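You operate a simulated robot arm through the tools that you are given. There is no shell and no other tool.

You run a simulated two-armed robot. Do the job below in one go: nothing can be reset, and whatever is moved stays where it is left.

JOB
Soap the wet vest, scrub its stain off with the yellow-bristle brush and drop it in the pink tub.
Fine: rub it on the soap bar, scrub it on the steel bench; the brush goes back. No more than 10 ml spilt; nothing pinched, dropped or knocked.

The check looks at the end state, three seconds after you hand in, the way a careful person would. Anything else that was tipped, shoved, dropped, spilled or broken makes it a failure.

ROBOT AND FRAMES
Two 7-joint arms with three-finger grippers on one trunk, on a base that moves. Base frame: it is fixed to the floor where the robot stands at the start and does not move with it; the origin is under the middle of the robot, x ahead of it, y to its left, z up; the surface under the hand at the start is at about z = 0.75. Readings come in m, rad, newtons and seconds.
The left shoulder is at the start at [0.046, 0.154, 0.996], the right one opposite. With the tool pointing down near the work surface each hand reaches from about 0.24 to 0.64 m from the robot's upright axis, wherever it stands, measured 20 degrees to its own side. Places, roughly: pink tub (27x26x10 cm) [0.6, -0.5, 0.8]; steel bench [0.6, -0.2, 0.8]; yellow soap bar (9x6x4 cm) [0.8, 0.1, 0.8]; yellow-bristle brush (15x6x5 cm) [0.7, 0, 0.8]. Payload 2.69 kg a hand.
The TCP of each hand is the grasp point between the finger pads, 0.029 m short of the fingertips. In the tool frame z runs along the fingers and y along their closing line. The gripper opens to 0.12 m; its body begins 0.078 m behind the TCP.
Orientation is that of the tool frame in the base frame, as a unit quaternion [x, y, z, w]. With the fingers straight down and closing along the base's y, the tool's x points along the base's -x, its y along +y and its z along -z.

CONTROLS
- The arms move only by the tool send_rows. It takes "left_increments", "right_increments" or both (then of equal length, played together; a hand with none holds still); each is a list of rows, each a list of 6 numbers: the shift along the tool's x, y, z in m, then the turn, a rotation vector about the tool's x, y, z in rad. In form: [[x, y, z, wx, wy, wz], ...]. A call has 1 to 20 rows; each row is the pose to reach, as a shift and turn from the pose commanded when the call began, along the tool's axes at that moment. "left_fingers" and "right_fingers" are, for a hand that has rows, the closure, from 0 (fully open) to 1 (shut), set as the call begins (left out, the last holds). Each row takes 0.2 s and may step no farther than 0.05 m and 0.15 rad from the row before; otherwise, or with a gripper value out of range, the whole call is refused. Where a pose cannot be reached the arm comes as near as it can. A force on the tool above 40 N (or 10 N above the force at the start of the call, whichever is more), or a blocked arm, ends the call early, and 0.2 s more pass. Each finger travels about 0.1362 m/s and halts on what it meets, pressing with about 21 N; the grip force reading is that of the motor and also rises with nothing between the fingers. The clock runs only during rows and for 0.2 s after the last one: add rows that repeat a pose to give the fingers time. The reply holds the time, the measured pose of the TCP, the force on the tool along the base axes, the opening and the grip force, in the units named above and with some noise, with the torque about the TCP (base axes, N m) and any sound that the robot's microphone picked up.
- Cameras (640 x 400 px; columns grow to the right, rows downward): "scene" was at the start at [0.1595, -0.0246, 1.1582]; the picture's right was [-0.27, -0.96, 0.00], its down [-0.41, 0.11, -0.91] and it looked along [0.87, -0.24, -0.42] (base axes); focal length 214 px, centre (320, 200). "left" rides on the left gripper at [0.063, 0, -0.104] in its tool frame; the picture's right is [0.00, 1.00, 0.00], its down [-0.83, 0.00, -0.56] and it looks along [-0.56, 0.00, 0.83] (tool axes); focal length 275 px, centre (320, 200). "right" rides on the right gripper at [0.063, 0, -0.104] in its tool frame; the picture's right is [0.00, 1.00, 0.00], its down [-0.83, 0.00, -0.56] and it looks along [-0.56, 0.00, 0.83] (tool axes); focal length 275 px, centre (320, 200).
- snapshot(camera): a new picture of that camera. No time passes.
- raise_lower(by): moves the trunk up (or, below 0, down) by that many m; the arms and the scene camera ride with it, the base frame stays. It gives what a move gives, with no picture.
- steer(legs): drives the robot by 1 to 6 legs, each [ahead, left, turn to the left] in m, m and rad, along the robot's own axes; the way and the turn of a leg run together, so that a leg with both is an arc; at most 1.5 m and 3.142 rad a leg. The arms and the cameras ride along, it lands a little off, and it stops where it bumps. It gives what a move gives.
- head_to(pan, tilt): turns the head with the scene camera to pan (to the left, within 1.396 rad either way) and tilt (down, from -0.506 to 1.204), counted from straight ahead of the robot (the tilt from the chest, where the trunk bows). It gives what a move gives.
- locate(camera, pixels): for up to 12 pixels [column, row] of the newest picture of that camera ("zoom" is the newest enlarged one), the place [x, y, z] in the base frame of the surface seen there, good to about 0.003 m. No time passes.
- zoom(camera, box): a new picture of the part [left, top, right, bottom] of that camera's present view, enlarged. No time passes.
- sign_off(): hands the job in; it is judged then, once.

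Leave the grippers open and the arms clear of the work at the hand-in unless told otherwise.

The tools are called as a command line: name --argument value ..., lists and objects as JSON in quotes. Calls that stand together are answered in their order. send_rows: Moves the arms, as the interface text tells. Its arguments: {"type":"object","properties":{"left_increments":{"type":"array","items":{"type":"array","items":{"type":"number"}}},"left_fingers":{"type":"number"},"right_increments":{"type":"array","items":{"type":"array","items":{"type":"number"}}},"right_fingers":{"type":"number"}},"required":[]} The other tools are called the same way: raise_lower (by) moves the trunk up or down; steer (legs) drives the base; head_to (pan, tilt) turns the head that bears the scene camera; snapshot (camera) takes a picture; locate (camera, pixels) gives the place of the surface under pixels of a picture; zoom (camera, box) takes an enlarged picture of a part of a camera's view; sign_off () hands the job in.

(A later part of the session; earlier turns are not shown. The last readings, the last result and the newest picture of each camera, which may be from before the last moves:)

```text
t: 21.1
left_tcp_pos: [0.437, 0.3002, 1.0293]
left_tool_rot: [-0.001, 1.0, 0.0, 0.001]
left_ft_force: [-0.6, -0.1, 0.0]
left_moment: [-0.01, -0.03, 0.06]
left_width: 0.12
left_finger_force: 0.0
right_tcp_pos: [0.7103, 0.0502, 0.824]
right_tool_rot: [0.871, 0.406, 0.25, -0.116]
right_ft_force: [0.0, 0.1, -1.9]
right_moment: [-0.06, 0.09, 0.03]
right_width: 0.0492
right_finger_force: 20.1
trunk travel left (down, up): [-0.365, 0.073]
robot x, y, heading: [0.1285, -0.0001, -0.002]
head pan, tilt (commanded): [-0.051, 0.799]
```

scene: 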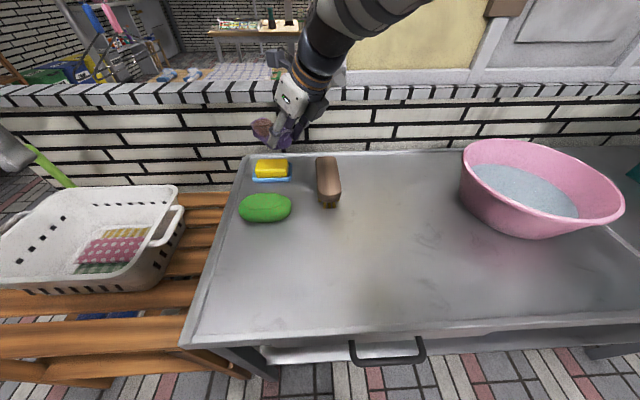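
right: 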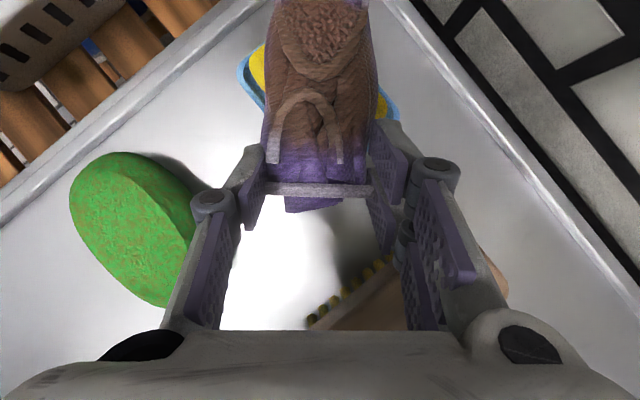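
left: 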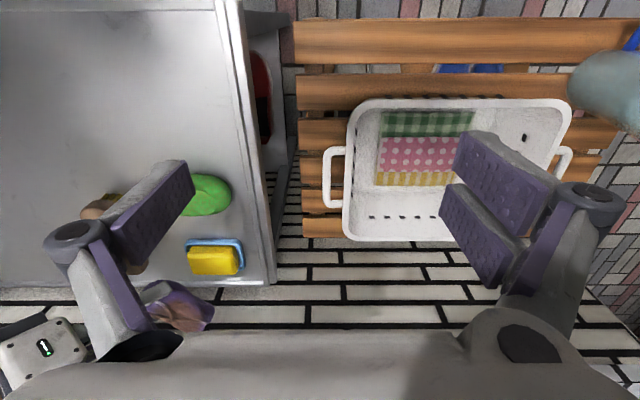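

Still no contact. 2 mm more, and a look at the gap.

send_rows --right_increments '[[-0.0006, 0, 0.0009, 0, 0, 0], [-0.0011, 0, 0.0017, 0, 0, 0], [-0.0011, 0, 0.0017, 0, 0, 0]]'

zoom --camera "scene" --box '[240, 110, 340, 190]'

zoom --camera "left" --box '[140, 210, 260, 300]'

```text
t: 21.9
left_tcp_pos: [0.4358, 0.2983, 1.0305]
left_tool_rot: [-0.001, 1.0, 0.001, 0.001]
left_ft_force: [-0.6, 0.5, 0.0]
left_moment: [-0.03, -0.02, 0.03]
left_width: 0.1199
left_finger_force: 0.0
right_tcp_pos: [0.7115, 0.05, 0.8235]
right_tool_rot: [0.871, 0.406, 0.251, -0.116]
right_ft_force: [-1.7, -0.2, 4.2]
right_moment: [0.31, -0.1, 0.01]
right_width: 0.0491
right_finger_force: 21.0
trunk travel left (down, up): [-0.365, 0.073]
robot x, y, heading: [0.1298, 0.0, -0.004]
head pan, tilt (commanded): [-0.051, 0.799]
```

```text
5.00 times, centred on (290, 150) of scene
```

zoom: 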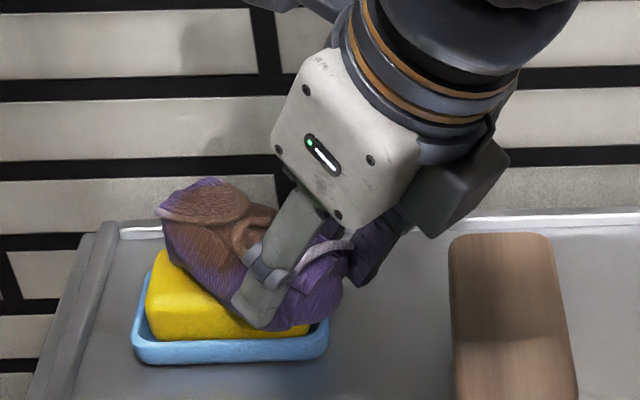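

```text
4.44 times, centred on (200, 255) of left
```

zoom: 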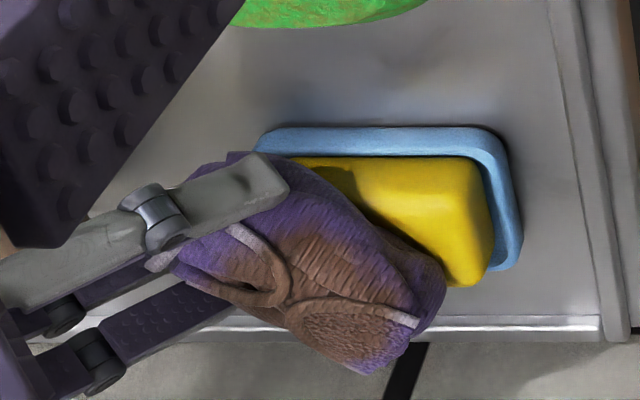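

Contact: the force went up by ~6 N and the torque puts the contact about at [0.75,0.11], i.e. vest on soap. I ease off ~0.8 mm and try one light stroke of 1.5 cm along the soap's length and back, then check that the soap dish has not moved.

send_rows --right_increments '[[0.0004, 0, -0.0007, 0, 0, 0], [0.0053, -0.0048, 0.0024, 0, 0, 0], [0.0102, -0.0097, 0.0054, 0, 0, 0], [0.0053, -0.0048, 0.0024, 0, 0, 0], [0.0004, 0, -0.0007, 0, 0, 0], [0.0004, 0, -0.0007, 0, 0, 0]]'

zoom --camera "scene" --box '[240, 110, 340, 190]'

zoom --camera "left" --box '[140, 210, 260, 300]'

```text
t: 23.3
left_tcp_pos: [0.4372, 0.2995, 1.0311]
left_tool_rot: [-0.001, 1.0, -0.001, 0.001]
left_ft_force: [-0.2, -0.4, 0.8]
left_moment: [-0.02, 0.02, 0.02]
left_width: 0.1197
left_finger_force: 0.0
right_tcp_pos: [0.7091, 0.0497, 0.8247]
right_tool_rot: [0.872, 0.406, 0.25, -0.115]
right_ft_force: [-0.3, 2.9, 6.2]
right_moment: [0.28, -0.15, 0.07]
right_width: 0.0491
right_finger_force: 21.2
trunk travel left (down, up): [-0.365, 0.073]
robot x, y, heading: [0.1324, 0.0017, 0.0]
head pan, tilt (commanded): [-0.051, 0.799]
```

```text
5.00 times, centred on (290, 150) of scene
```

zoom: 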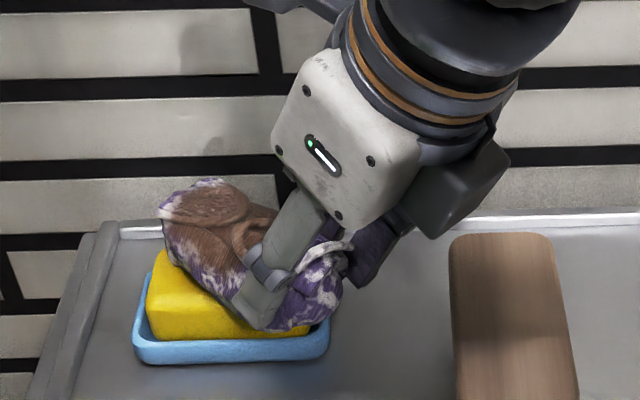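

```text
4.44 times, centred on (200, 255) of left
```

zoom: 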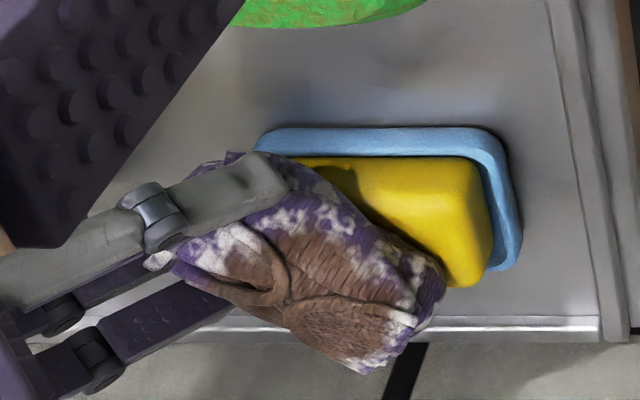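

White suds now appear all over the vest and the dish has not moved (its corners are at the same pixels). I continue with several more light strokes, easing off 0.4 mm.

send_rows --right_increments '[[0.0002, 0, -0.0003, 0, 0, 0], [0.0051, -0.0048, 0.0027, 0, 0, 0], [0.01, -0.0097, 0.0058, 0, 0, 0], [0.0051, -0.0048, 0.0027, 0, 0, 0], [0.0002, 0, -0.0003, 0, 0, 0], [0.0051, -0.0048, 0.0027, 0, 0, 0], [0.01, -0.0097, 0.0058, 0, 0, 0], [0.0051, -0.0048, 0.0027, 0, 0, 0], [0.0002, 0, -0.0003, 0, 0, 0], [0.0002, 0, -0.0003, 0, 0, 0]]'

zoom --camera "scene" --box '[240, 110, 340, 190]'

zoom --camera "left" --box '[140, 210, 260, 300]'

```text
t: 25.5
left_tcp_pos: [0.4372, 0.2997, 1.0301]
left_tool_rot: [-0.001, 1.0, -0.001, 0.0]
left_ft_force: [-0.9, 0.3, 1.0]
left_moment: [-0.02, -0.04, -0.02]
left_width: 0.12
left_finger_force: 0.2
right_tcp_pos: [0.7098, 0.0514, 0.8233]
right_tool_rot: [0.871, 0.406, 0.249, -0.116]
right_ft_force: [0.3, 2.7, 3.8]
right_moment: [0.19, 0.01, 0.02]
right_width: 0.0492
right_finger_force: 21.0
trunk travel left (down, up): [-0.365, 0.073]
robot x, y, heading: [0.1319, -0.0012, 0.005]
head pan, tilt (commanded): [-0.051, 0.799]
```

```text
5.00 times, centred on (290, 150) of scene
```

zoom: 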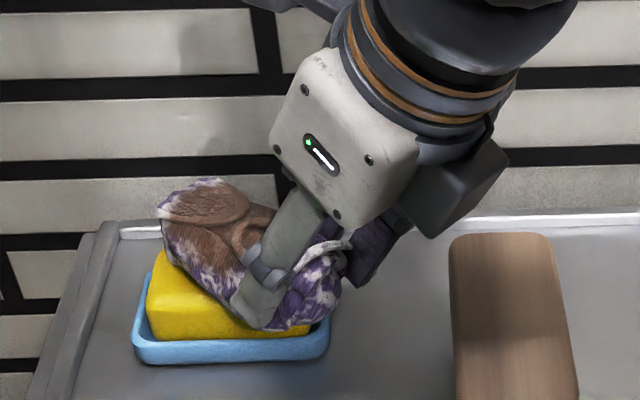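

```text
4.44 times, centred on (200, 255) of left
```

zoom: 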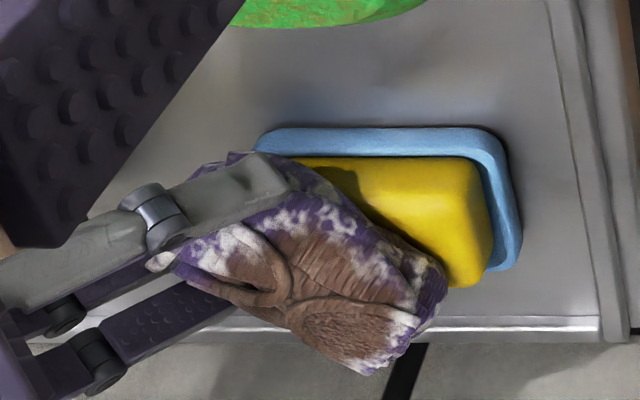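

Suds are well spread, no further change with more strokes, and the dish stays put. I lift the vest straight off the soap by 8 cm.

send_rows --right_increments '[[0.0053, 0, -0.0085, 0, 0, 0], [0.0159, 0, -0.0254, 0, 0, 0], [0.0265, 0, -0.0424, 0, 0, 0], [0.0371, 0, -0.0594, 0, 0, 0], [0.0424, 0, -0.0678, 0, 0, 0]]'

zoom --camera "scene" --box '[220, 80, 400, 220]'

snapshot --camera "right"

zoom --camera "left" --box '[140, 210, 260, 300]'

```text
t: 26.7
left_tcp_pos: [0.4377, 0.2992, 1.0318]
left_tool_rot: [-0.001, 1.0, -0.001, 0.001]
left_ft_force: [-0.7, 0.3, 0.3]
left_moment: [0.01, 0.01, -0.01]
left_width: 0.1205
left_finger_force: 0.1
right_tcp_pos: [0.7101, 0.0511, 0.9029]
right_tool_rot: [0.871, 0.406, 0.249, -0.116]
right_ft_force: [0.6, -0.2, -1.7]
right_moment: [-0.12, 0.05, 0.04]
right_width: 0.0486
right_finger_force: 21.2
trunk travel left (down, up): [-0.365, 0.073]
robot x, y, heading: [0.1316, 0.0015, 0.001]
head pan, tilt (commanded): [-0.051, 0.799]
```

```text
2.86 times, centred on (310, 150) of scene
```

zoom: 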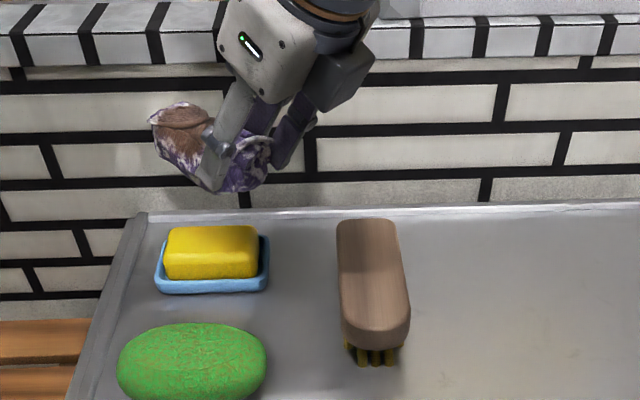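

```text
taken
```

right: 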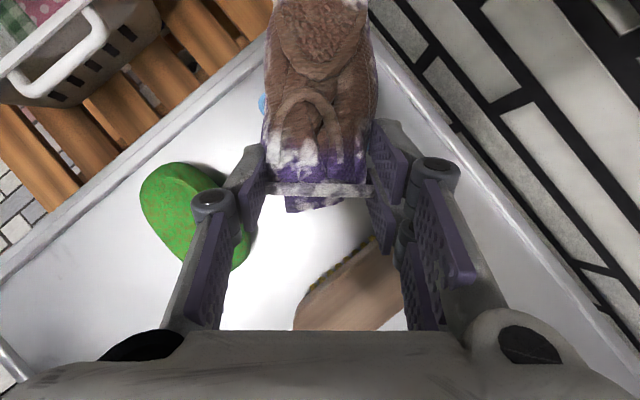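

```text
4.44 times, centred on (200, 255) of left
```

zoom: 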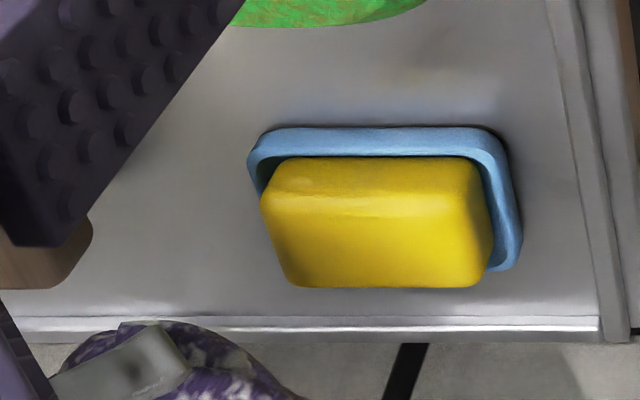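

The soap and dish stand as before. I carry the vest back over the clear middle of the bench, undoing the yaw: TCP to about [0.49,−0.195,0.90].

send_rows --right_increments '[[-0.0313, -0.0011, -0.0192, 0.041, 0, -0.066], [-0.0625, -0.0023, -0.0383, 0.082, 0, -0.132], [-0.0938, -0.0034, -0.0575, 0.123, 0, -0.197], [-0.1251, -0.0046, -0.0766, 0.164, 0, -0.263], [-0.1563, -0.0057, -0.0958, 0.206, 0, -0.329], [-0.1876, -0.0069, -0.1149, 0.247, 0, -0.395], [-0.2189, -0.008, -0.1341, 0.288, 0, -0.46], [-0.2501, -0.0092, -0.1532, 0.329, 0, -0.526], [-0.2814, -0.0103, -0.1724, 0.37, 0, -0.592], [-0.2814, -0.0103, -0.1724, 0.37, 0, -0.592]]'

snapshot --camera "scene"

snapshot --camera "right"

```text
t: 28.9
left_tcp_pos: [0.4384, 0.2995, 1.029]
left_tool_rot: [-0.001, 1.0, -0.001, 0.001]
left_ft_force: [0.1, 0.1, 0.2]
left_moment: [-0.03, 0.0, 0.02]
left_width: 0.1201
left_finger_force: 0.1
right_tcp_pos: [0.4899, -0.196, 0.9014]
right_tool_rot: [0.68, 0.68, 0.194, -0.194]
right_ft_force: [0.0, 0.0, -1.5]
right_moment: [-0.09, -0.02, 0.0]
right_width: 0.049
right_finger_force: 20.8
trunk travel left (down, up): [-0.365, 0.073]
robot x, y, heading: [0.1293, 0.0024, 0.003]
head pan, tilt (commanded): [-0.051, 0.799]
```

```text
taken
```

scene: 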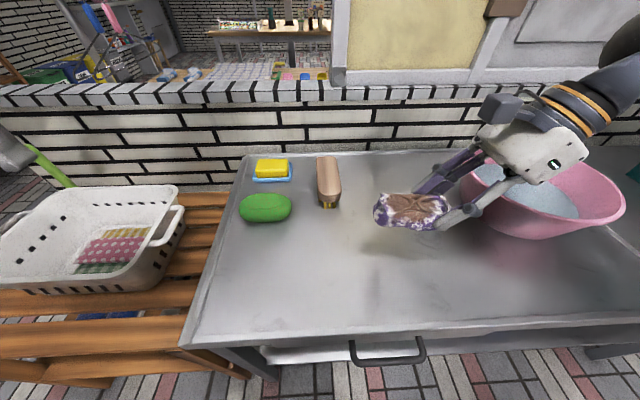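

```text
taken
```

right: 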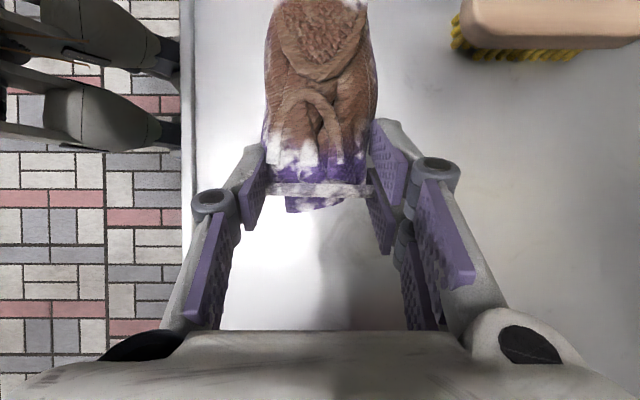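

I lower the vest to the bench, stopping about 5 mm short (TCP z≈0.792), then creep to contact.

send_rows --right_increments '[[-0.0159, 0, 0.0254, 0, 0, 0], [-0.0318, 0, 0.0509, 0, 0, 0], [-0.0477, 0, 0.0763, 0, 0, 0], [-0.0578, 0, 0.0924, 0, 0, 0], [-0.0578, 0, 0.0924, 0, 0, 0]]'

send_rows --right_increments '[[-0.0011, 0, 0.0017, 0, 0, 0], [-0.0021, 0, 0.0034, 0, 0, 0], [-0.0021, 0, 0.0034, 0, 0, 0]]'

```text
t: 30.1
left_tcp_pos: [0.4353, 0.3, 1.0304]
left_tool_rot: [-0.001, 1.0, 0.001, 0.001]
left_ft_force: [0.2, 0.6, -0.5]
left_moment: [-0.02, 0.03, 0.0]
left_width: 0.12
left_finger_force: 0.0
right_tcp_pos: [0.4901, -0.197, 0.7903]
right_tool_rot: [0.68, 0.68, 0.195, -0.195]
right_ft_force: [0.8, -0.2, -1.3]
right_moment: [-0.07, -0.03, 0.0]
right_width: 0.0489
right_finger_force: 20.9
trunk travel left (down, up): [-0.365, 0.073]
robot x, y, heading: [0.1285, -0.0011, -0.001]
head pan, tilt (commanded): [-0.051, 0.799]
```

```text
t: 30.9
left_tcp_pos: [0.4367, 0.2998, 1.0301]
left_tool_rot: [-0.001, 1.0, 0.0, 0.001]
left_ft_force: [-0.6, -0.4, 0.8]
left_moment: [0.03, 0.02, 0.03]
left_width: 0.1199
left_finger_force: 0.1
right_tcp_pos: [0.4905, -0.1949, 0.7887]
right_tool_rot: [0.68, 0.68, 0.194, -0.194]
right_ft_force: [-0.1, -0.8, -2.9]
right_moment: [-0.1, 0.0, 0.0]
right_width: 0.0492
right_finger_force: 20.9
trunk travel left (down, up): [-0.365, 0.073]
robot x, y, heading: [0.1339, 0.0012, 0.003]
head pan, tilt (commanded): [-0.051, 0.799]
```

No contact yet; 2 mm more.

send_rows --right_increments '[[-0.0005, 0, 0.0008, 0, 0, 0], [-0.0011, 0, 0.0017, 0, 0, 0], [-0.0011, 0, 0.0017, 0, 0, 0]]'

```text
t: 31.7
left_tcp_pos: [0.4359, 0.2993, 1.0304]
left_tool_rot: [-0.001, 1.0, -0.001, 0.001]
left_ft_force: [0.5, -0.6, -0.6]
left_moment: [-0.03, 0.01, 0.0]
left_width: 0.1201
left_finger_force: 0.1
right_tcp_pos: [0.4897, -0.1956, 0.7867]
right_tool_rot: [0.68, 0.68, 0.196, -0.193]
right_ft_force: [-2.4, -6.3, 18.9]
right_moment: [0.32, 0.43, 0.15]
right_width: 0.0491
right_finger_force: 21.0
trunk travel left (down, up): [-0.365, 0.073]
robot x, y, heading: [0.1291, -0.0017, 0.001]
head pan, tilt (commanded): [-0.051, 0.799]
```

Firm contact now (~21 N); I ease up 0.8 mm so it rests lightly.

send_rows --right_increments '[[0.0004, 0, -0.0007, 0, 0, 0], [0.0004, 0, -0.0007, 0, 0, 0]]'

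snapshot --camera "scene"

snapshot --camera "right"

```text
t: 32.3
left_tcp_pos: [0.4349, 0.3002, 1.0299]
left_tool_rot: [-0.001, 1.0, 0.0, 0.0]
left_ft_force: [0.0, 0.2, -1.0]
left_moment: [-0.01, 0.03, 0.0]
left_width: 0.1199
left_finger_force: 0.1
right_tcp_pos: [0.4905, -0.1963, 0.7868]
right_tool_rot: [0.68, 0.679, 0.195, -0.194]
right_ft_force: [-0.1, -3.3, 14.6]
right_moment: [0.37, -0.02, -0.11]
right_width: 0.0488
right_finger_force: 21.2
trunk travel left (down, up): [-0.365, 0.073]
robot x, y, heading: [0.132, -0.0027, 0.002]
head pan, tilt (commanded): [-0.051, 0.799]
```

```text
taken
```

scene: 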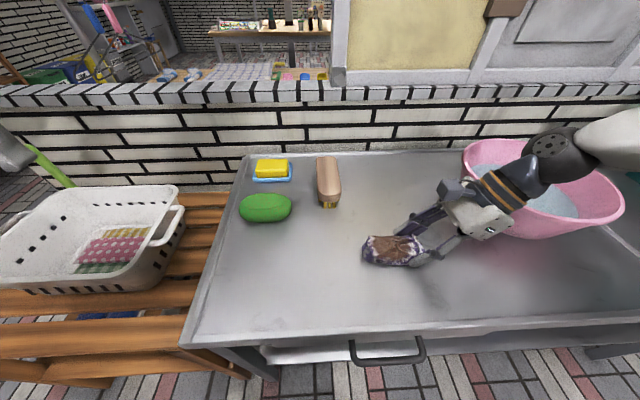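

```text
taken
```

right: 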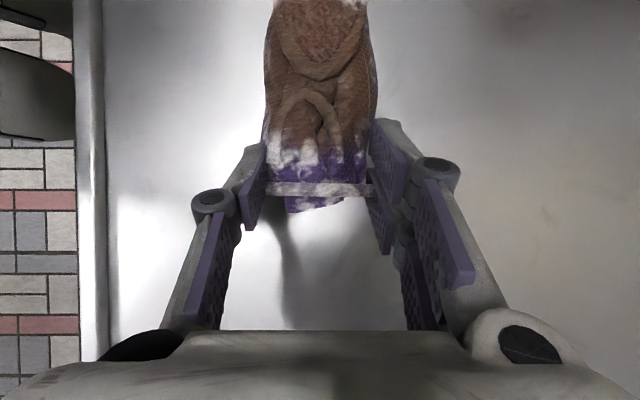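

The vest lies on the steel, still held at its right end (16 N down; I ease that 0.5 mm). Now the left hand travels above the brush to about [0.66,−0.04,0.93] to look at it.

send_rows --left_increments '[[-0.0249, -0.0378, 0.0111, 0, 0, 0], [-0.0498, -0.0756, 0.0222, 0, 0, 0], [-0.0747, -0.1133, 0.0333, 0, 0, 0], [-0.0996, -0.1511, 0.0444, 0, 0, 0], [-0.1244, -0.1889, 0.0556, 0, 0, 0], [-0.1493, -0.2267, 0.0667, 0, 0, 0], [-0.1742, -0.2644, 0.0778, 0, 0, 0], [-0.1991, -0.3022, 0.0889, 0, 0, 0], [-0.224, -0.34, 0.1, 0, 0, 0], [-0.224, -0.34, 0.1, 0, 0, 0]]' --right_increments '[[0.00025, 0, -0.0004, 0, 0, 0], [0.00025, 0, -0.0004, 0, 0, 0], [0.00025, 0, -0.0004, 0, 0, 0], [0.00025, 0, -0.0004, 0, 0, 0], [0.00025, 0, -0.0004, 0, 0, 0], [0.00025, 0, -0.0004, 0, 0, 0], [0.00025, 0, -0.0004, 0, 0, 0], [0.00025, 0, -0.0004, 0, 0, 0], [0.00025, 0, -0.0004, 0, 0, 0], [0.00025, 0, -0.0004, 0, 0, 0]]'

snapshot --camera "left"

snapshot --camera "scene"

```text
t: 34.5
left_tcp_pos: [0.6544, -0.0297, 0.9317]
left_tool_rot: [0.0, 1.0, 0.0, 0.0]
left_ft_force: [-0.1, 0.1, -0.2]
left_moment: [0.01, -0.06, -0.02]
left_width: 0.12
left_finger_force: 0.1
left hand out of reach, approached as far as the arm can: row 9, 10
right_tcp_pos: [0.491, -0.1957, 0.7875]
right_tool_rot: [0.68, 0.68, 0.194, -0.195]
right_ft_force: [0.5, 2.8, 6.0]
right_moment: [0.07, 0.07, -0.05]
right_width: 0.049
right_finger_force: 20.8
trunk travel left (down, up): [-0.365, 0.073]
robot x, y, heading: [0.1306, 0.0005, 0.002]
head pan, tilt (commanded): [-0.051, 0.799]
```

```text
taken
```

left: 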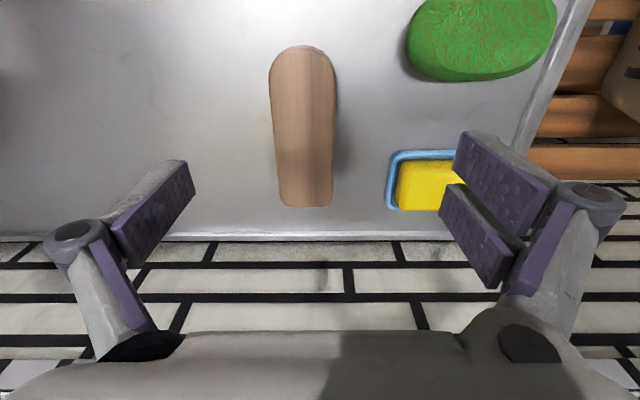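

```text
taken
```

scene: 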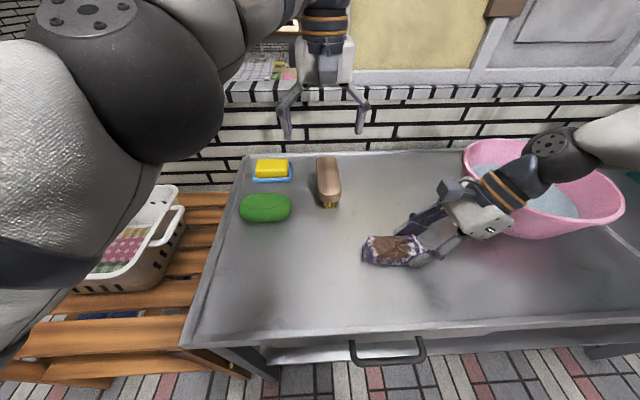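

The left arm stops 1 cm short of the brush line, at its reach limit. I will drive a little closer: first the right hand lifts the vest 6 cm off the bench.

send_rows --right_increments '[[0.008, 0, -0.0127, 0, 0, 0], [0.0199, 0, -0.0318, 0, 0, 0], [0.0318, 0, -0.0509, 0, 0, 0], [0.0318, 0, -0.0509, 0, 0, 0]]'

steer --legs '[[0.045, 0.0, 0.0]]'

snapshot --camera "scene"

snapshot --camera "left"

snapshot --camera "right"

```text
t: 35.5
left_tcp_pos: [0.6552, -0.0295, 0.9332]
left_tool_rot: [-0.001, 1.0, -0.002, 0.001]
left_ft_force: [-0.4, -0.4, 0.0]
left_moment: [0.02, -0.04, 0.0]
left_width: 0.1201
left_finger_force: 0.1
right_tcp_pos: [0.4904, -0.1954, 0.8476]
right_tool_rot: [0.68, 0.68, 0.194, -0.194]
right_ft_force: [1.2, -0.9, -2.5]
right_moment: [-0.08, 0.01, 0.0]
right_width: 0.0487
right_finger_force: 21.0
trunk travel left (down, up): [-0.365, 0.073]
robot x, y, heading: [0.1294, -0.0002, -0.003]
head pan, tilt (commanded): [-0.051, 0.799]
```

```text
t: 36.4
left_tcp_pos: [0.7004, -0.0302, 0.9334]
left_tool_rot: [-0.001, 1.0, -0.001, 0.0]
left_ft_force: [-0.6, -0.6, -0.5]
left_moment: [-0.03, 0.04, -0.01]
left_width: 0.1196
left_finger_force: 0.1
right_tcp_pos: [0.5354, -0.1959, 0.8469]
right_tool_rot: [0.68, 0.679, 0.194, -0.195]
right_ft_force: [0.7, 0.5, -3.2]
right_moment: [-0.12, 0.01, 0.03]
right_width: 0.049
right_finger_force: 21.1
trunk travel left (down, up): [-0.365, 0.073]
robot x, y, heading: [0.1734, -0.0006, 0.001]
head pan, tilt (commanded): [-0.051, 0.799]
```

```text
taken
```

scene: 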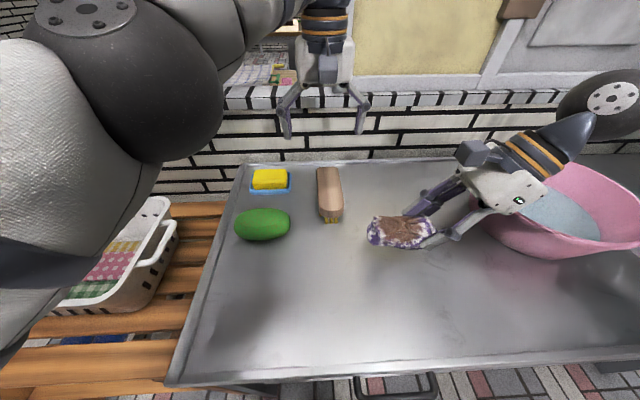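

```text
taken
```

left: 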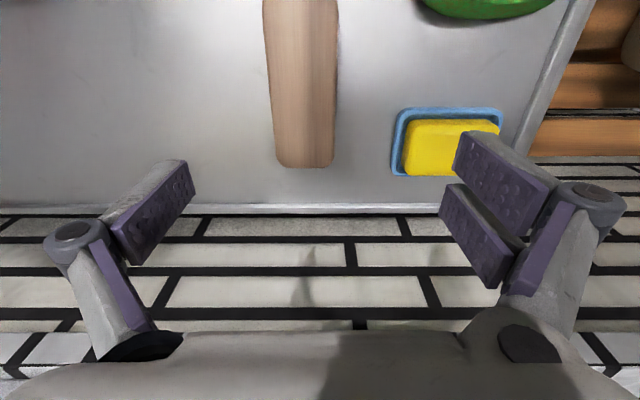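

```text
taken
```

right: 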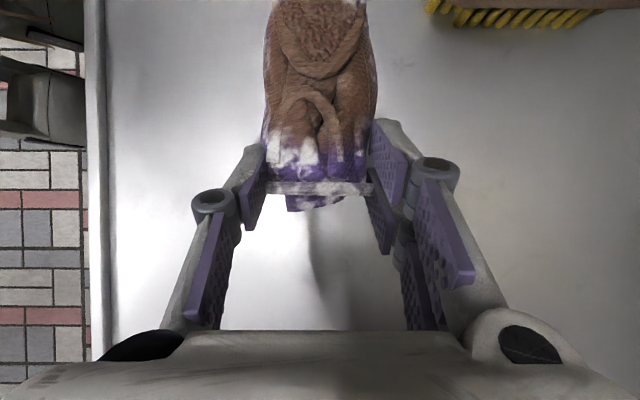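

Drove fine; everything on the bench is unchanged. I bring the right hand back by 4.5 cm and lower the vest to just above the steel, and measure the brush edges in the left picture (sides at columns ~270 and ~336, far end at row 165).

locate --camera "left" --pixels '[[272, 30], [332, 30], [275, 100], [332, 100], [280, 150], [328, 150], [305, 162], [300, 100], [303, 20]]'

send_rows --right_increments '[[-0.008, -0.015, 0.012, 0, 0, 0], [-0.016, -0.03, 0.024, 0, 0, 0], [-0.024, -0.045, 0.036, 0, 0, 0], [-0.0302, -0.045, 0.0483, 0, 0, 0], [-0.0302, -0.045, 0.0483, 0, 0, 0]]'

```text
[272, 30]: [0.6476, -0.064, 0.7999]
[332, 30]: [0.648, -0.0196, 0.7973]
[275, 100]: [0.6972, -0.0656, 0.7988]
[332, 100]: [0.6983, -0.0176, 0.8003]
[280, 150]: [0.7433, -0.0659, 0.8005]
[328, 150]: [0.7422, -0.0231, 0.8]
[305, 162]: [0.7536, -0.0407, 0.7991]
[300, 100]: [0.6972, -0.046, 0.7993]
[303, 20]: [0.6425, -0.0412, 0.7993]
```

```text
t: 37.6
left_tcp_pos: [0.6995, -0.0291, 0.9333]
left_tool_rot: [0.0, 1.0, -0.001, 0.002]
left_ft_force: [-0.1, -0.2, -0.3]
left_moment: [-0.03, 0.02, -0.04]
left_width: 0.12
left_finger_force: 0.2
right_tcp_pos: [0.4895, -0.196, 0.7905]
right_tool_rot: [0.68, 0.68, 0.194, -0.194]
right_ft_force: [0.1, 0.6, -1.9]
right_moment: [-0.06, 0.0, 0.01]
right_width: 0.0491
right_finger_force: 20.4
trunk travel left (down, up): [-0.365, 0.073]
robot x, y, heading: [0.1713, 0.0006, 0.001]
head pan, tilt (commanded): [-0.051, 0.799]
```

Brush: centre line y≈−0.042, width ≈5 cm, top z 0.80, x 0.615…0.757. The vest is ~3 mm above the steel; I set it down gently.

send_rows --right_increments '[[-0.0008, 0, 0.0013, 0, 0, 0], [-0.0016, 0, 0.0025, 0, 0, 0], [-0.0016, 0, 0.0025, 0, 0, 0]]'

```text
t: 38.4
left_tcp_pos: [0.6988, -0.0308, 0.9351]
left_tool_rot: [-0.002, 1.0, -0.001, 0.0]
left_ft_force: [0.5, 0.6, -0.4]
left_moment: [0.01, -0.01, -0.01]
left_width: 0.1199
left_finger_force: 0.0
right_tcp_pos: [0.4896, -0.1952, 0.7876]
right_tool_rot: [0.679, 0.68, 0.195, -0.195]
right_ft_force: [-0.5, 0.1, -1.4]
right_moment: [-0.07, -0.02, -0.02]
right_width: 0.0492
right_finger_force: 21.0
trunk travel left (down, up): [-0.365, 0.073]
robot x, y, heading: [0.1735, 0.004, 0.0]
head pan, tilt (commanded): [-0.051, 0.799]
```

Another millimetre.

send_rows --right_increments '[[-0.0006, 0, 0.0009, 0, 0, 0], [-0.0006, 0, 0.0009, 0, 0, 0]]'

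```text
t: 39.0
left_tcp_pos: [0.6994, -0.0299, 0.9353]
left_tool_rot: [-0.001, 1.0, -0.001, 0.001]
left_ft_force: [-0.4, -0.2, 0.1]
left_moment: [0.01, 0.01, 0.02]
left_width: 0.12
left_finger_force: 0.0
right_tcp_pos: [0.4894, -0.1956, 0.7873]
right_tool_rot: [0.68, 0.68, 0.196, -0.194]
right_ft_force: [-2.6, -2.4, 8.6]
right_moment: [0.07, 0.29, 0.08]
right_width: 0.0487
right_finger_force: 20.2
trunk travel left (down, up): [-0.365, 0.073]
robot x, y, heading: [0.1794, -0.0047, -0.0]
head pan, tilt (commanded): [-0.051, 0.799]
```

The vest now rests on the steel with ~10 N, held. The left hand pre-closes to ~8 cm and descends over the brush, stopping 2 cm above the grasp height first.

send_rows --left_increments '[[0, -0.004, 0.03, 0, 0, 0], [0, -0.008, 0.06, 0, 0, 0], [-0.001, -0.012, 0.09, 0, 0, 0], [-0.001, -0.012, 0.116, 0, 0, 0], [-0.001, -0.012, 0.116, 0, 0, 0]]' --left_fingers 0.32

snapshot --camera "left"

zoom --camera "scene" --box '[220, 60, 440, 220]'

```text
t: 40.2
left_tcp_pos: [0.7011, -0.042, 0.8168]
left_tool_rot: [-0.001, 1.0, -0.001, 0.001]
left_ft_force: [0.0, -0.3, -0.4]
left_moment: [-0.03, 0.03, -0.01]
left_width: 0.0814
left_finger_force: 0.1
right_tcp_pos: [0.489, -0.1953, 0.7872]
right_tool_rot: [0.68, 0.68, 0.195, -0.194]
right_ft_force: [-1.0, -1.8, 13.5]
right_moment: [0.3, 0.28, -0.02]
right_width: 0.0487
right_finger_force: 21.2
trunk travel left (down, up): [-0.365, 0.073]
robot x, y, heading: [0.174, 0.0013, 0.001]
head pan, tilt (commanded): [-0.051, 0.799]
```

```text
taken
```

left: 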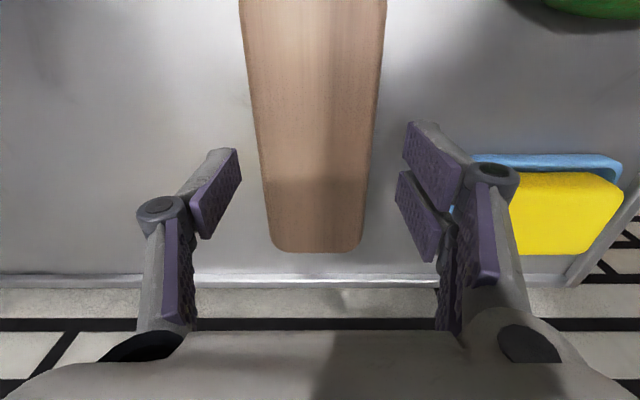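

```text
2.50 times, centred on (330, 140) of scene
```

zoom: 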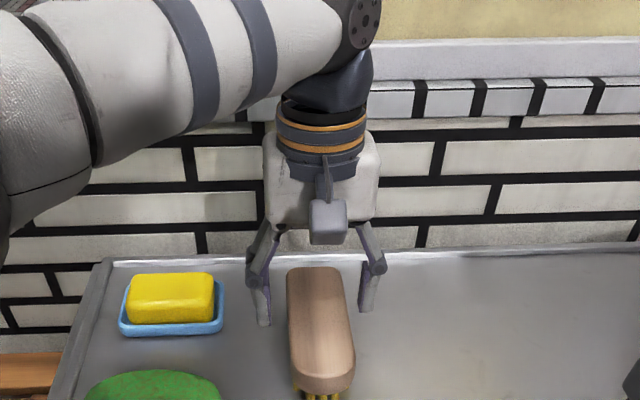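

The brush is centred between the pads. I go down 2 cm to z≈0.796 and close gently.

send_rows --left_increments '[[0, 0, 0.01, 0, 0, 0], [0, 0, 0.0205, 0, 0, 0], [0, 0, 0.0205, 0, 0, 0]]'

send_rows --left_increments '[[0, 0, 0, 0, 0, 0], [0, 0, 0, 0, 0, 0], [0, 0, 0, 0, 0, 0], [0, 0, 0, 0, 0, 0]]' --left_fingers 0.68

snapshot --camera "left"

```text
t: 41.0
left_tcp_pos: [0.7012, -0.0412, 0.7976]
left_tool_rot: [-0.002, 1.0, -0.001, 0.001]
left_ft_force: [0.1, -0.3, -0.5]
left_moment: [0.03, -0.02, 0.0]
left_width: 0.0815
left_finger_force: 0.0
right_tcp_pos: [0.4908, -0.1953, 0.7868]
right_tool_rot: [0.681, 0.679, 0.196, -0.194]
right_ft_force: [-0.5, -0.7, 14.6]
right_moment: [0.4, 0.1, -0.09]
right_width: 0.0488
right_finger_force: 20.9
trunk travel left (down, up): [-0.365, 0.073]
robot x, y, heading: [0.1777, -0.0013, 0.005]
head pan, tilt (commanded): [-0.051, 0.799]
```

```text
t: 42.0
left_tcp_pos: [0.702, -0.0418, 0.7969]
left_tool_rot: [-0.001, 1.0, 0.0, 0.001]
left_ft_force: [0.0, -1.8, 2.5]
left_moment: [-0.02, -0.02, 0.01]
left_width: 0.0553
left_finger_force: 21.0
right_tcp_pos: [0.4911, -0.1963, 0.7876]
right_tool_rot: [0.679, 0.68, 0.196, -0.195]
right_ft_force: [1.6, -0.1, 14.0]
right_moment: [0.37, 0.07, -0.14]
right_width: 0.049
right_finger_force: 20.9
trunk travel left (down, up): [-0.365, 0.073]
robot x, y, heading: [0.1744, 0.0012, 0.003]
head pan, tilt (commanded): [-0.051, 0.799]
```

```text
taken
```

left: 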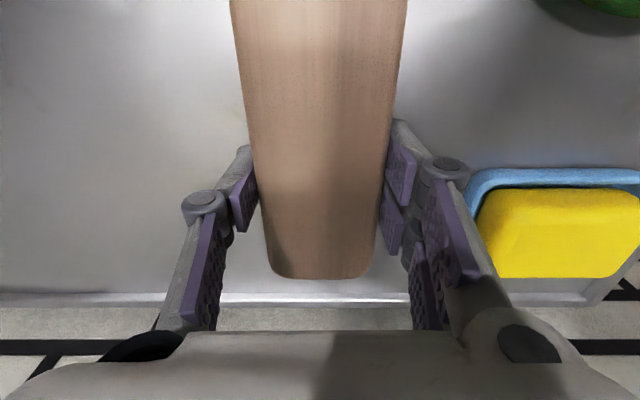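

The brush is gripped (0.0553 m, 21 N) at left TCP [0.7015,−0.042,0.797], which I keep as its return pose. I lift it straight up 10 cm and look at it from the right camera and the scene camera.

send_rows --left_increments '[[0, 0, -0.015, 0, 0, 0], [0, 0, -0.04, 0, 0, 0], [0, 0, -0.07, 0, 0, 0], [0, 0, -0.1, 0, 0, 0], [0, 0, -0.1, 0, 0, 0]]'

snapshot --camera "right"

snapshot --camera "scene"

```text
t: 43.2
left_tcp_pos: [0.7011, -0.0421, 0.8973]
left_tool_rot: [-0.002, 1.0, 0.0, 0.002]
left_ft_force: [0.3, 0.8, -1.0]
left_moment: [-0.04, 0.01, 0.0]
left_width: 0.0552
left_finger_force: 20.8
right_tcp_pos: [0.49, -0.1954, 0.7859]
right_tool_rot: [0.68, 0.679, 0.195, -0.195]
right_ft_force: [2.5, -1.6, 16.3]
right_moment: [0.38, -0.01, -0.15]
right_width: 0.0487
right_finger_force: 21.1
trunk travel left (down, up): [-0.365, 0.073]
robot x, y, heading: [0.1715, 0.0012, -0.005]
head pan, tilt (commanded): [-0.051, 0.799]
```

```text
taken
```

right: 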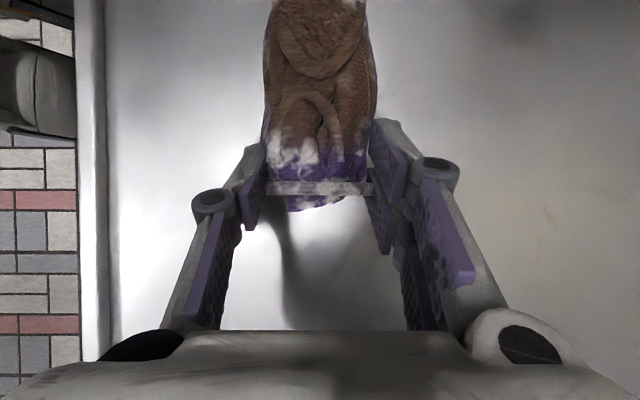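

```text
taken
```

scene: 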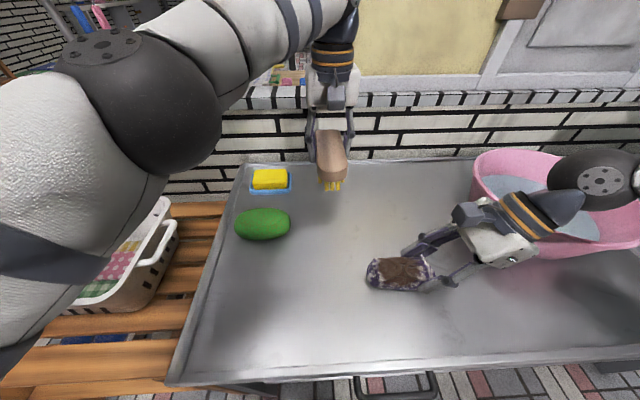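

The brush is up and level. Since both hand cameras would collide over the vest, I let the right hand free the vest on the steel and withdraw, then brush gently with the left. First ease the press, then open.

send_rows --right_increments '[[0.0004, 0, -0.0007, 0, 0, 0], [0.0005, 0, -0.0008, 0, 0, 0]]'

send_rows --right_increments '[[0, 0, 0, 0, 0, 0], [0, 0, 0, 0, 0, 0], [0, 0, 0, 0, 0, 0], [0, 0, 0, 0, 0, 0]]' --right_fingers 0.3

snapshot --camera "right"

```text
t: 43.8
left_tcp_pos: [0.7009, -0.0416, 0.8963]
left_tool_rot: [-0.001, 1.0, -0.001, 0.001]
left_ft_force: [-0.9, 0.4, -0.8]
left_moment: [-0.01, -0.04, -0.02]
left_width: 0.0552
left_finger_force: 20.6
right_tcp_pos: [0.4908, -0.1963, 0.7868]
right_tool_rot: [0.68, 0.68, 0.194, -0.195]
right_ft_force: [2.4, 2.0, 3.1]
right_moment: [0.19, -0.21, -0.01]
right_width: 0.0488
right_finger_force: 20.7
trunk travel left (down, up): [-0.365, 0.073]
robot x, y, heading: [0.1746, -0.0026, -0.002]
head pan, tilt (commanded): [-0.051, 0.799]
```

```text
t: 44.8
left_tcp_pos: [0.7015, -0.0426, 0.8972]
left_tool_rot: [-0.001, 1.0, 0.0, 0.001]
left_ft_force: [-1.0, 1.2, -0.8]
left_moment: [-0.02, -0.04, 0.02]
left_width: 0.0552
left_finger_force: 21.1
right_tcp_pos: [0.4902, -0.1959, 0.7874]
right_tool_rot: [0.68, 0.679, 0.195, -0.195]
right_ft_force: [-0.4, 0.5, -0.6]
right_moment: [0.03, 0.01, 0.01]
right_width: 0.084
right_finger_force: 0.1
trunk travel left (down, up): [-0.365, 0.073]
robot x, y, heading: [0.1766, 0.0011, 0.006]
head pan, tilt (commanded): [-0.051, 0.799]
```

```text
taken
```

right: 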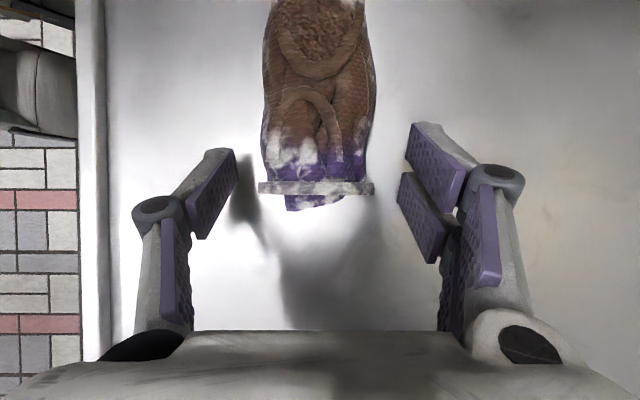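

The vest is free and undisturbed. The right hand backs out along its fingers, then up and to the right over the tub side (z≈1.0).

send_rows --right_increments '[[0, 0, -0.02, 0, 0, 0], [0, 0, -0.05, 0, 0, 0], [0, 0, -0.09, 0, 0, 0], [0, 0, -0.12, 0, 0, 0], [-0.011, -0.005, -0.162, 0, 0, 0], [-0.022, -0.01, -0.204, 0, 0, 0], [-0.033, -0.015, -0.246, 0, 0, 0], [-0.0445, -0.02, -0.2873, 0, 0, 0], [-0.0445, -0.02, -0.2873, 0, 0, 0]]'

snapshot --camera "scene"

zoom --camera "scene" --box '[300, 200, 500, 320]'

```text
t: 46.8
left_tcp_pos: [0.7004, -0.0416, 0.8967]
left_tool_rot: [0.0, 1.0, -0.001, 0.001]
left_ft_force: [-0.2, 0.5, -0.7]
left_moment: [-0.05, -0.02, 0.01]
left_width: 0.0551
left_finger_force: 21.5
right_tcp_pos: [0.4722, -0.3833, 1.0068]
right_tool_rot: [0.68, 0.68, 0.195, -0.194]
right_ft_force: [0.7, 0.2, 0.3]
right_moment: [0.03, 0.0, -0.01]
right_width: 0.0839
right_finger_force: 0.1
right hand out of reach, approached as far as the arm can: row 8, 9
trunk travel left (down, up): [-0.365, 0.073]
robot x, y, heading: [0.1757, -0.0013, 0.002]
head pan, tilt (commanded): [-0.051, 0.799]
```

```text
taken
```

scene: 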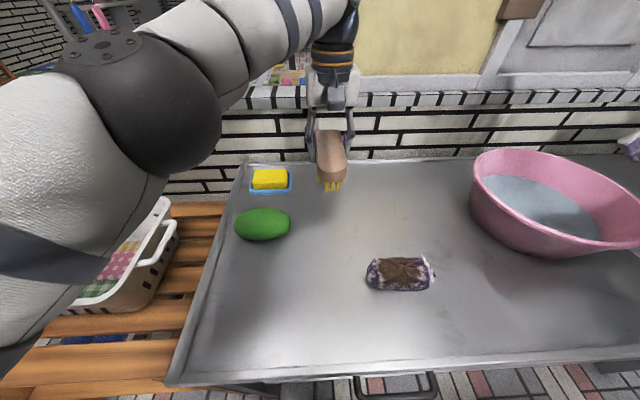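

```text
3.20 times, centred on (400, 260) of scene
```

zoom: 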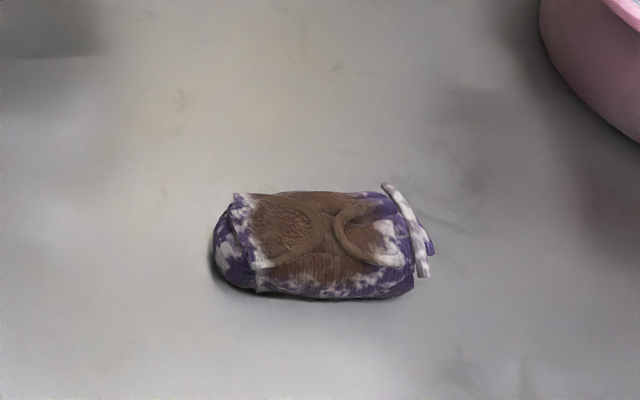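

The vest lies free, stain up. I measure where it is now: zoom points along its outline.

locate --camera "zoom" --pixels '[[300, 225], [245, 205], [260, 280], [395, 195], [425, 260], [320, 245], [380, 225], [320, 195], [330, 290], [215, 250]]'

```text
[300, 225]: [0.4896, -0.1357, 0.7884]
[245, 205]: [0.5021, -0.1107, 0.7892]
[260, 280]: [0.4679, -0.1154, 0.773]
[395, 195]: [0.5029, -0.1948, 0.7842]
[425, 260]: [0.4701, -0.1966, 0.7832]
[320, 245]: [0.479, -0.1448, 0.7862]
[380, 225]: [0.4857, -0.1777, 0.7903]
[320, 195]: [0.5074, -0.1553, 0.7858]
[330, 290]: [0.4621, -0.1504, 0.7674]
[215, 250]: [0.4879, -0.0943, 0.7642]
```

Vest: x 0.458…0.515, y −0.205…−0.095, top 0.789; stain around [0.488,−0.145]. The left hand carries the brush over it at z≈0.897 to [0.525,−0.145] so the bristled front half sits over the stain.

send_rows --left_increments '[[0.035, -0.0206, 0, 0, 0, 0], [0.07, -0.0412, 0, 0, 0, 0], [0.105, -0.0618, 0, 0, 0, 0], [0.14, -0.0824, 0, 0, 0, 0], [0.175, -0.103, 0, 0, 0, 0], [0.175, -0.103, 0.03, 0, 0, 0], [0.175, -0.103, 0.048, 0, 0, 0], [0.175, -0.103, 0.048, 0, 0, 0]]'

snapshot --camera "scene"

snapshot --camera "left"

zoom --camera "scene" --box '[300, 180, 500, 320]'

```text
t: 48.6
left_tcp_pos: [0.5256, -0.1457, 0.8477]
left_tool_rot: [0.0, 1.0, -0.002, 0.001]
left_ft_force: [0.5, -0.1, -0.8]
left_moment: [0.03, -0.02, -0.01]
left_width: 0.055
left_finger_force: 20.4
right_tcp_pos: [0.4714, -0.3813, 1.0068]
right_tool_rot: [0.68, 0.679, 0.195, -0.194]
right_ft_force: [-0.9, 0.1, -0.2]
right_moment: [0.01, 0.02, 0.01]
right_width: 0.0839
right_finger_force: 0.0
trunk travel left (down, up): [-0.365, 0.073]
robot x, y, heading: [0.174, 0.0016, -0.001]
head pan, tilt (commanded): [-0.051, 0.799]
```

```text
taken
```

scene: 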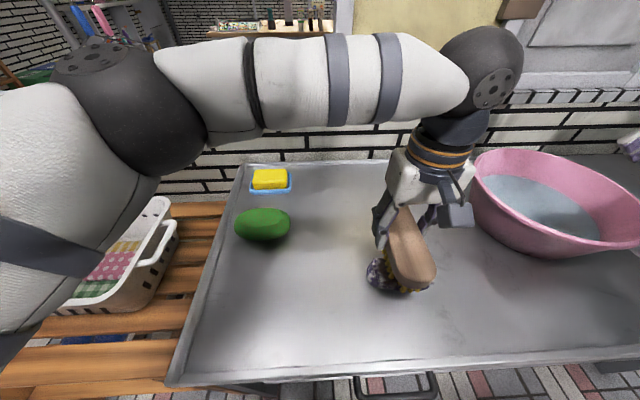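

```text
taken
```

left: 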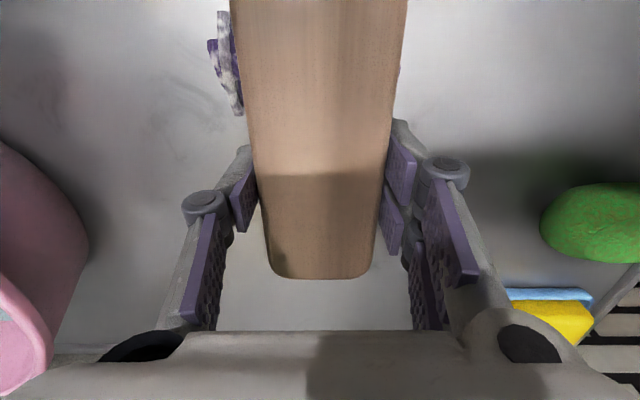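

```text
2.86 times, centred on (400, 250) of scene
```

zoom: 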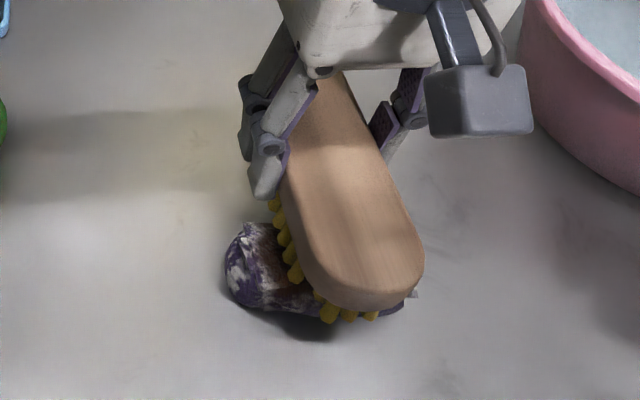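

The bristles hang right above the vest. I creep down: 8 mm first.

send_rows --left_increments '[[0, 0, 0.004, 0, 0, 0], [0, 0, 0.008, 0, 0, 0], [0, 0, 0.008, 0, 0, 0]]'

send_rows --left_increments '[[0, 0, 0.001, 0, 0, 0], [0, 0, 0.002, 0, 0, 0], [0, 0, 0.002, 0, 0, 0]]'

```text
t: 49.4
left_tcp_pos: [0.5264, -0.1446, 0.8403]
left_tool_rot: [-0.001, 1.0, 0.0, 0.001]
left_ft_force: [-0.4, 0.7, -2.4]
left_moment: [0.0, -0.04, 0.0]
left_width: 0.0551
left_finger_force: 21.0
right_tcp_pos: [0.4736, -0.3829, 1.0061]
right_tool_rot: [0.68, 0.68, 0.195, -0.194]
right_ft_force: [-0.8, 0.6, 0.4]
right_moment: [0.05, -0.02, 0.02]
right_width: 0.0841
right_finger_force: 0.1
trunk travel left (down, up): [-0.365, 0.073]
robot x, y, heading: [0.1744, -0.0026, -0.005]
head pan, tilt (commanded): [-0.051, 0.799]
```

```text
t: 50.2
left_tcp_pos: [0.5272, -0.1455, 0.8376]
left_tool_rot: [0.001, 1.0, -0.001, 0.001]
left_ft_force: [-0.1, -0.3, -1.2]
left_moment: [0.01, -0.04, -0.01]
left_width: 0.0553
left_finger_force: 21.3
right_tcp_pos: [0.4717, -0.3821, 1.0055]
right_tool_rot: [0.68, 0.68, 0.196, -0.194]
right_ft_force: [0.0, 0.5, 0.3]
right_moment: [0.02, 0.0, -0.01]
right_width: 0.0839
right_finger_force: 0.0
trunk travel left (down, up): [-0.365, 0.073]
robot x, y, heading: [0.174, 0.0043, 0.004]
head pan, tilt (commanded): [-0.051, 0.799]
```

No contact yet; 1.5 mm more.

send_rows --left_increments '[[0, 0, 0.0008, 0, 0, 0], [0, 0, 0.0015, 0, 0, 0], [0, 0, 0.0015, 0, 0, 0]]'

```text
t: 51.0
left_tcp_pos: [0.5272, -0.144, 0.8361]
left_tool_rot: [-0.001, 1.0, -0.002, 0.001]
left_ft_force: [-0.8, -1.2, -1.5]
left_moment: [0.01, -0.04, 0.03]
left_width: 0.055
left_finger_force: 21.6
right_tcp_pos: [0.4721, -0.382, 1.0063]
right_tool_rot: [0.68, 0.679, 0.195, -0.194]
right_ft_force: [-0.2, 0.0, 0.2]
right_moment: [-0.04, -0.02, 0.02]
right_width: 0.0839
right_finger_force: 0.0
trunk travel left (down, up): [-0.365, 0.073]
robot x, y, heading: [0.1751, -0.0026, 0.003]
head pan, tilt (commanded): [-0.051, 0.799]
```

Still free. Another 1.5 mm.

send_rows --left_increments '[[0, 0, 0.0008, 0, 0, 0], [0, 0, 0.0015, 0, 0, 0], [0, 0, 0.0015, 0, 0, 0]]'

zoom --camera "scene" --box '[350, 220, 460, 300]'

```text
t: 51.8
left_tcp_pos: [0.527, -0.1442, 0.8362]
left_tool_rot: [-0.001, 1.0, -0.001, 0.001]
left_ft_force: [0.2, -0.6, -1.3]
left_moment: [-0.01, -0.04, 0.01]
left_width: 0.0551
left_finger_force: 20.9
right_tcp_pos: [0.4726, -0.3819, 1.0058]
right_tool_rot: [0.68, 0.68, 0.195, -0.194]
right_ft_force: [0.3, 0.5, 0.0]
right_moment: [0.02, 0.01, -0.03]
right_width: 0.0841
right_finger_force: 0.0
trunk travel left (down, up): [-0.365, 0.073]
robot x, y, heading: [0.1763, 0.0022, -0.002]
head pan, tilt (commanded): [-0.051, 0.799]
```

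```text
5.00 times, centred on (405, 260) of scene
```

zoom: 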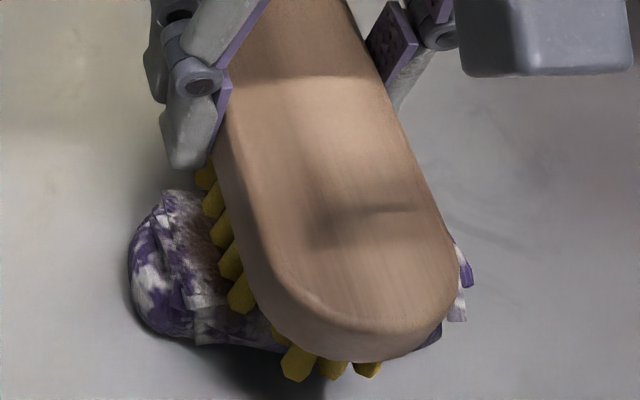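

Nearly touching; another 1.5 mm.

send_rows --left_increments '[[0, 0, 0.0008, 0, 0, 0], [0, 0, 0.0015, 0, 0, 0], [0, 0, 0.0015, 0, 0, 0]]'

```text
t: 52.6
left_tcp_pos: [0.526, -0.1443, 0.8344]
left_tool_rot: [0.0, 1.0, 0.0, 0.001]
left_ft_force: [-0.5, -0.6, 1.4]
left_moment: [-0.07, 0.11, 0.01]
left_width: 0.055
left_finger_force: 20.7
right_tcp_pos: [0.4732, -0.3811, 1.0063]
right_tool_rot: [0.68, 0.679, 0.195, -0.195]
right_ft_force: [-0.7, 0.2, 0.1]
right_moment: [-0.01, -0.03, -0.03]
right_width: 0.0841
right_finger_force: 0.0
trunk travel left (down, up): [-0.365, 0.073]
robot x, y, heading: [0.1709, -0.0002, 0.001]
head pan, tilt (commanded): [-0.051, 0.799]
```

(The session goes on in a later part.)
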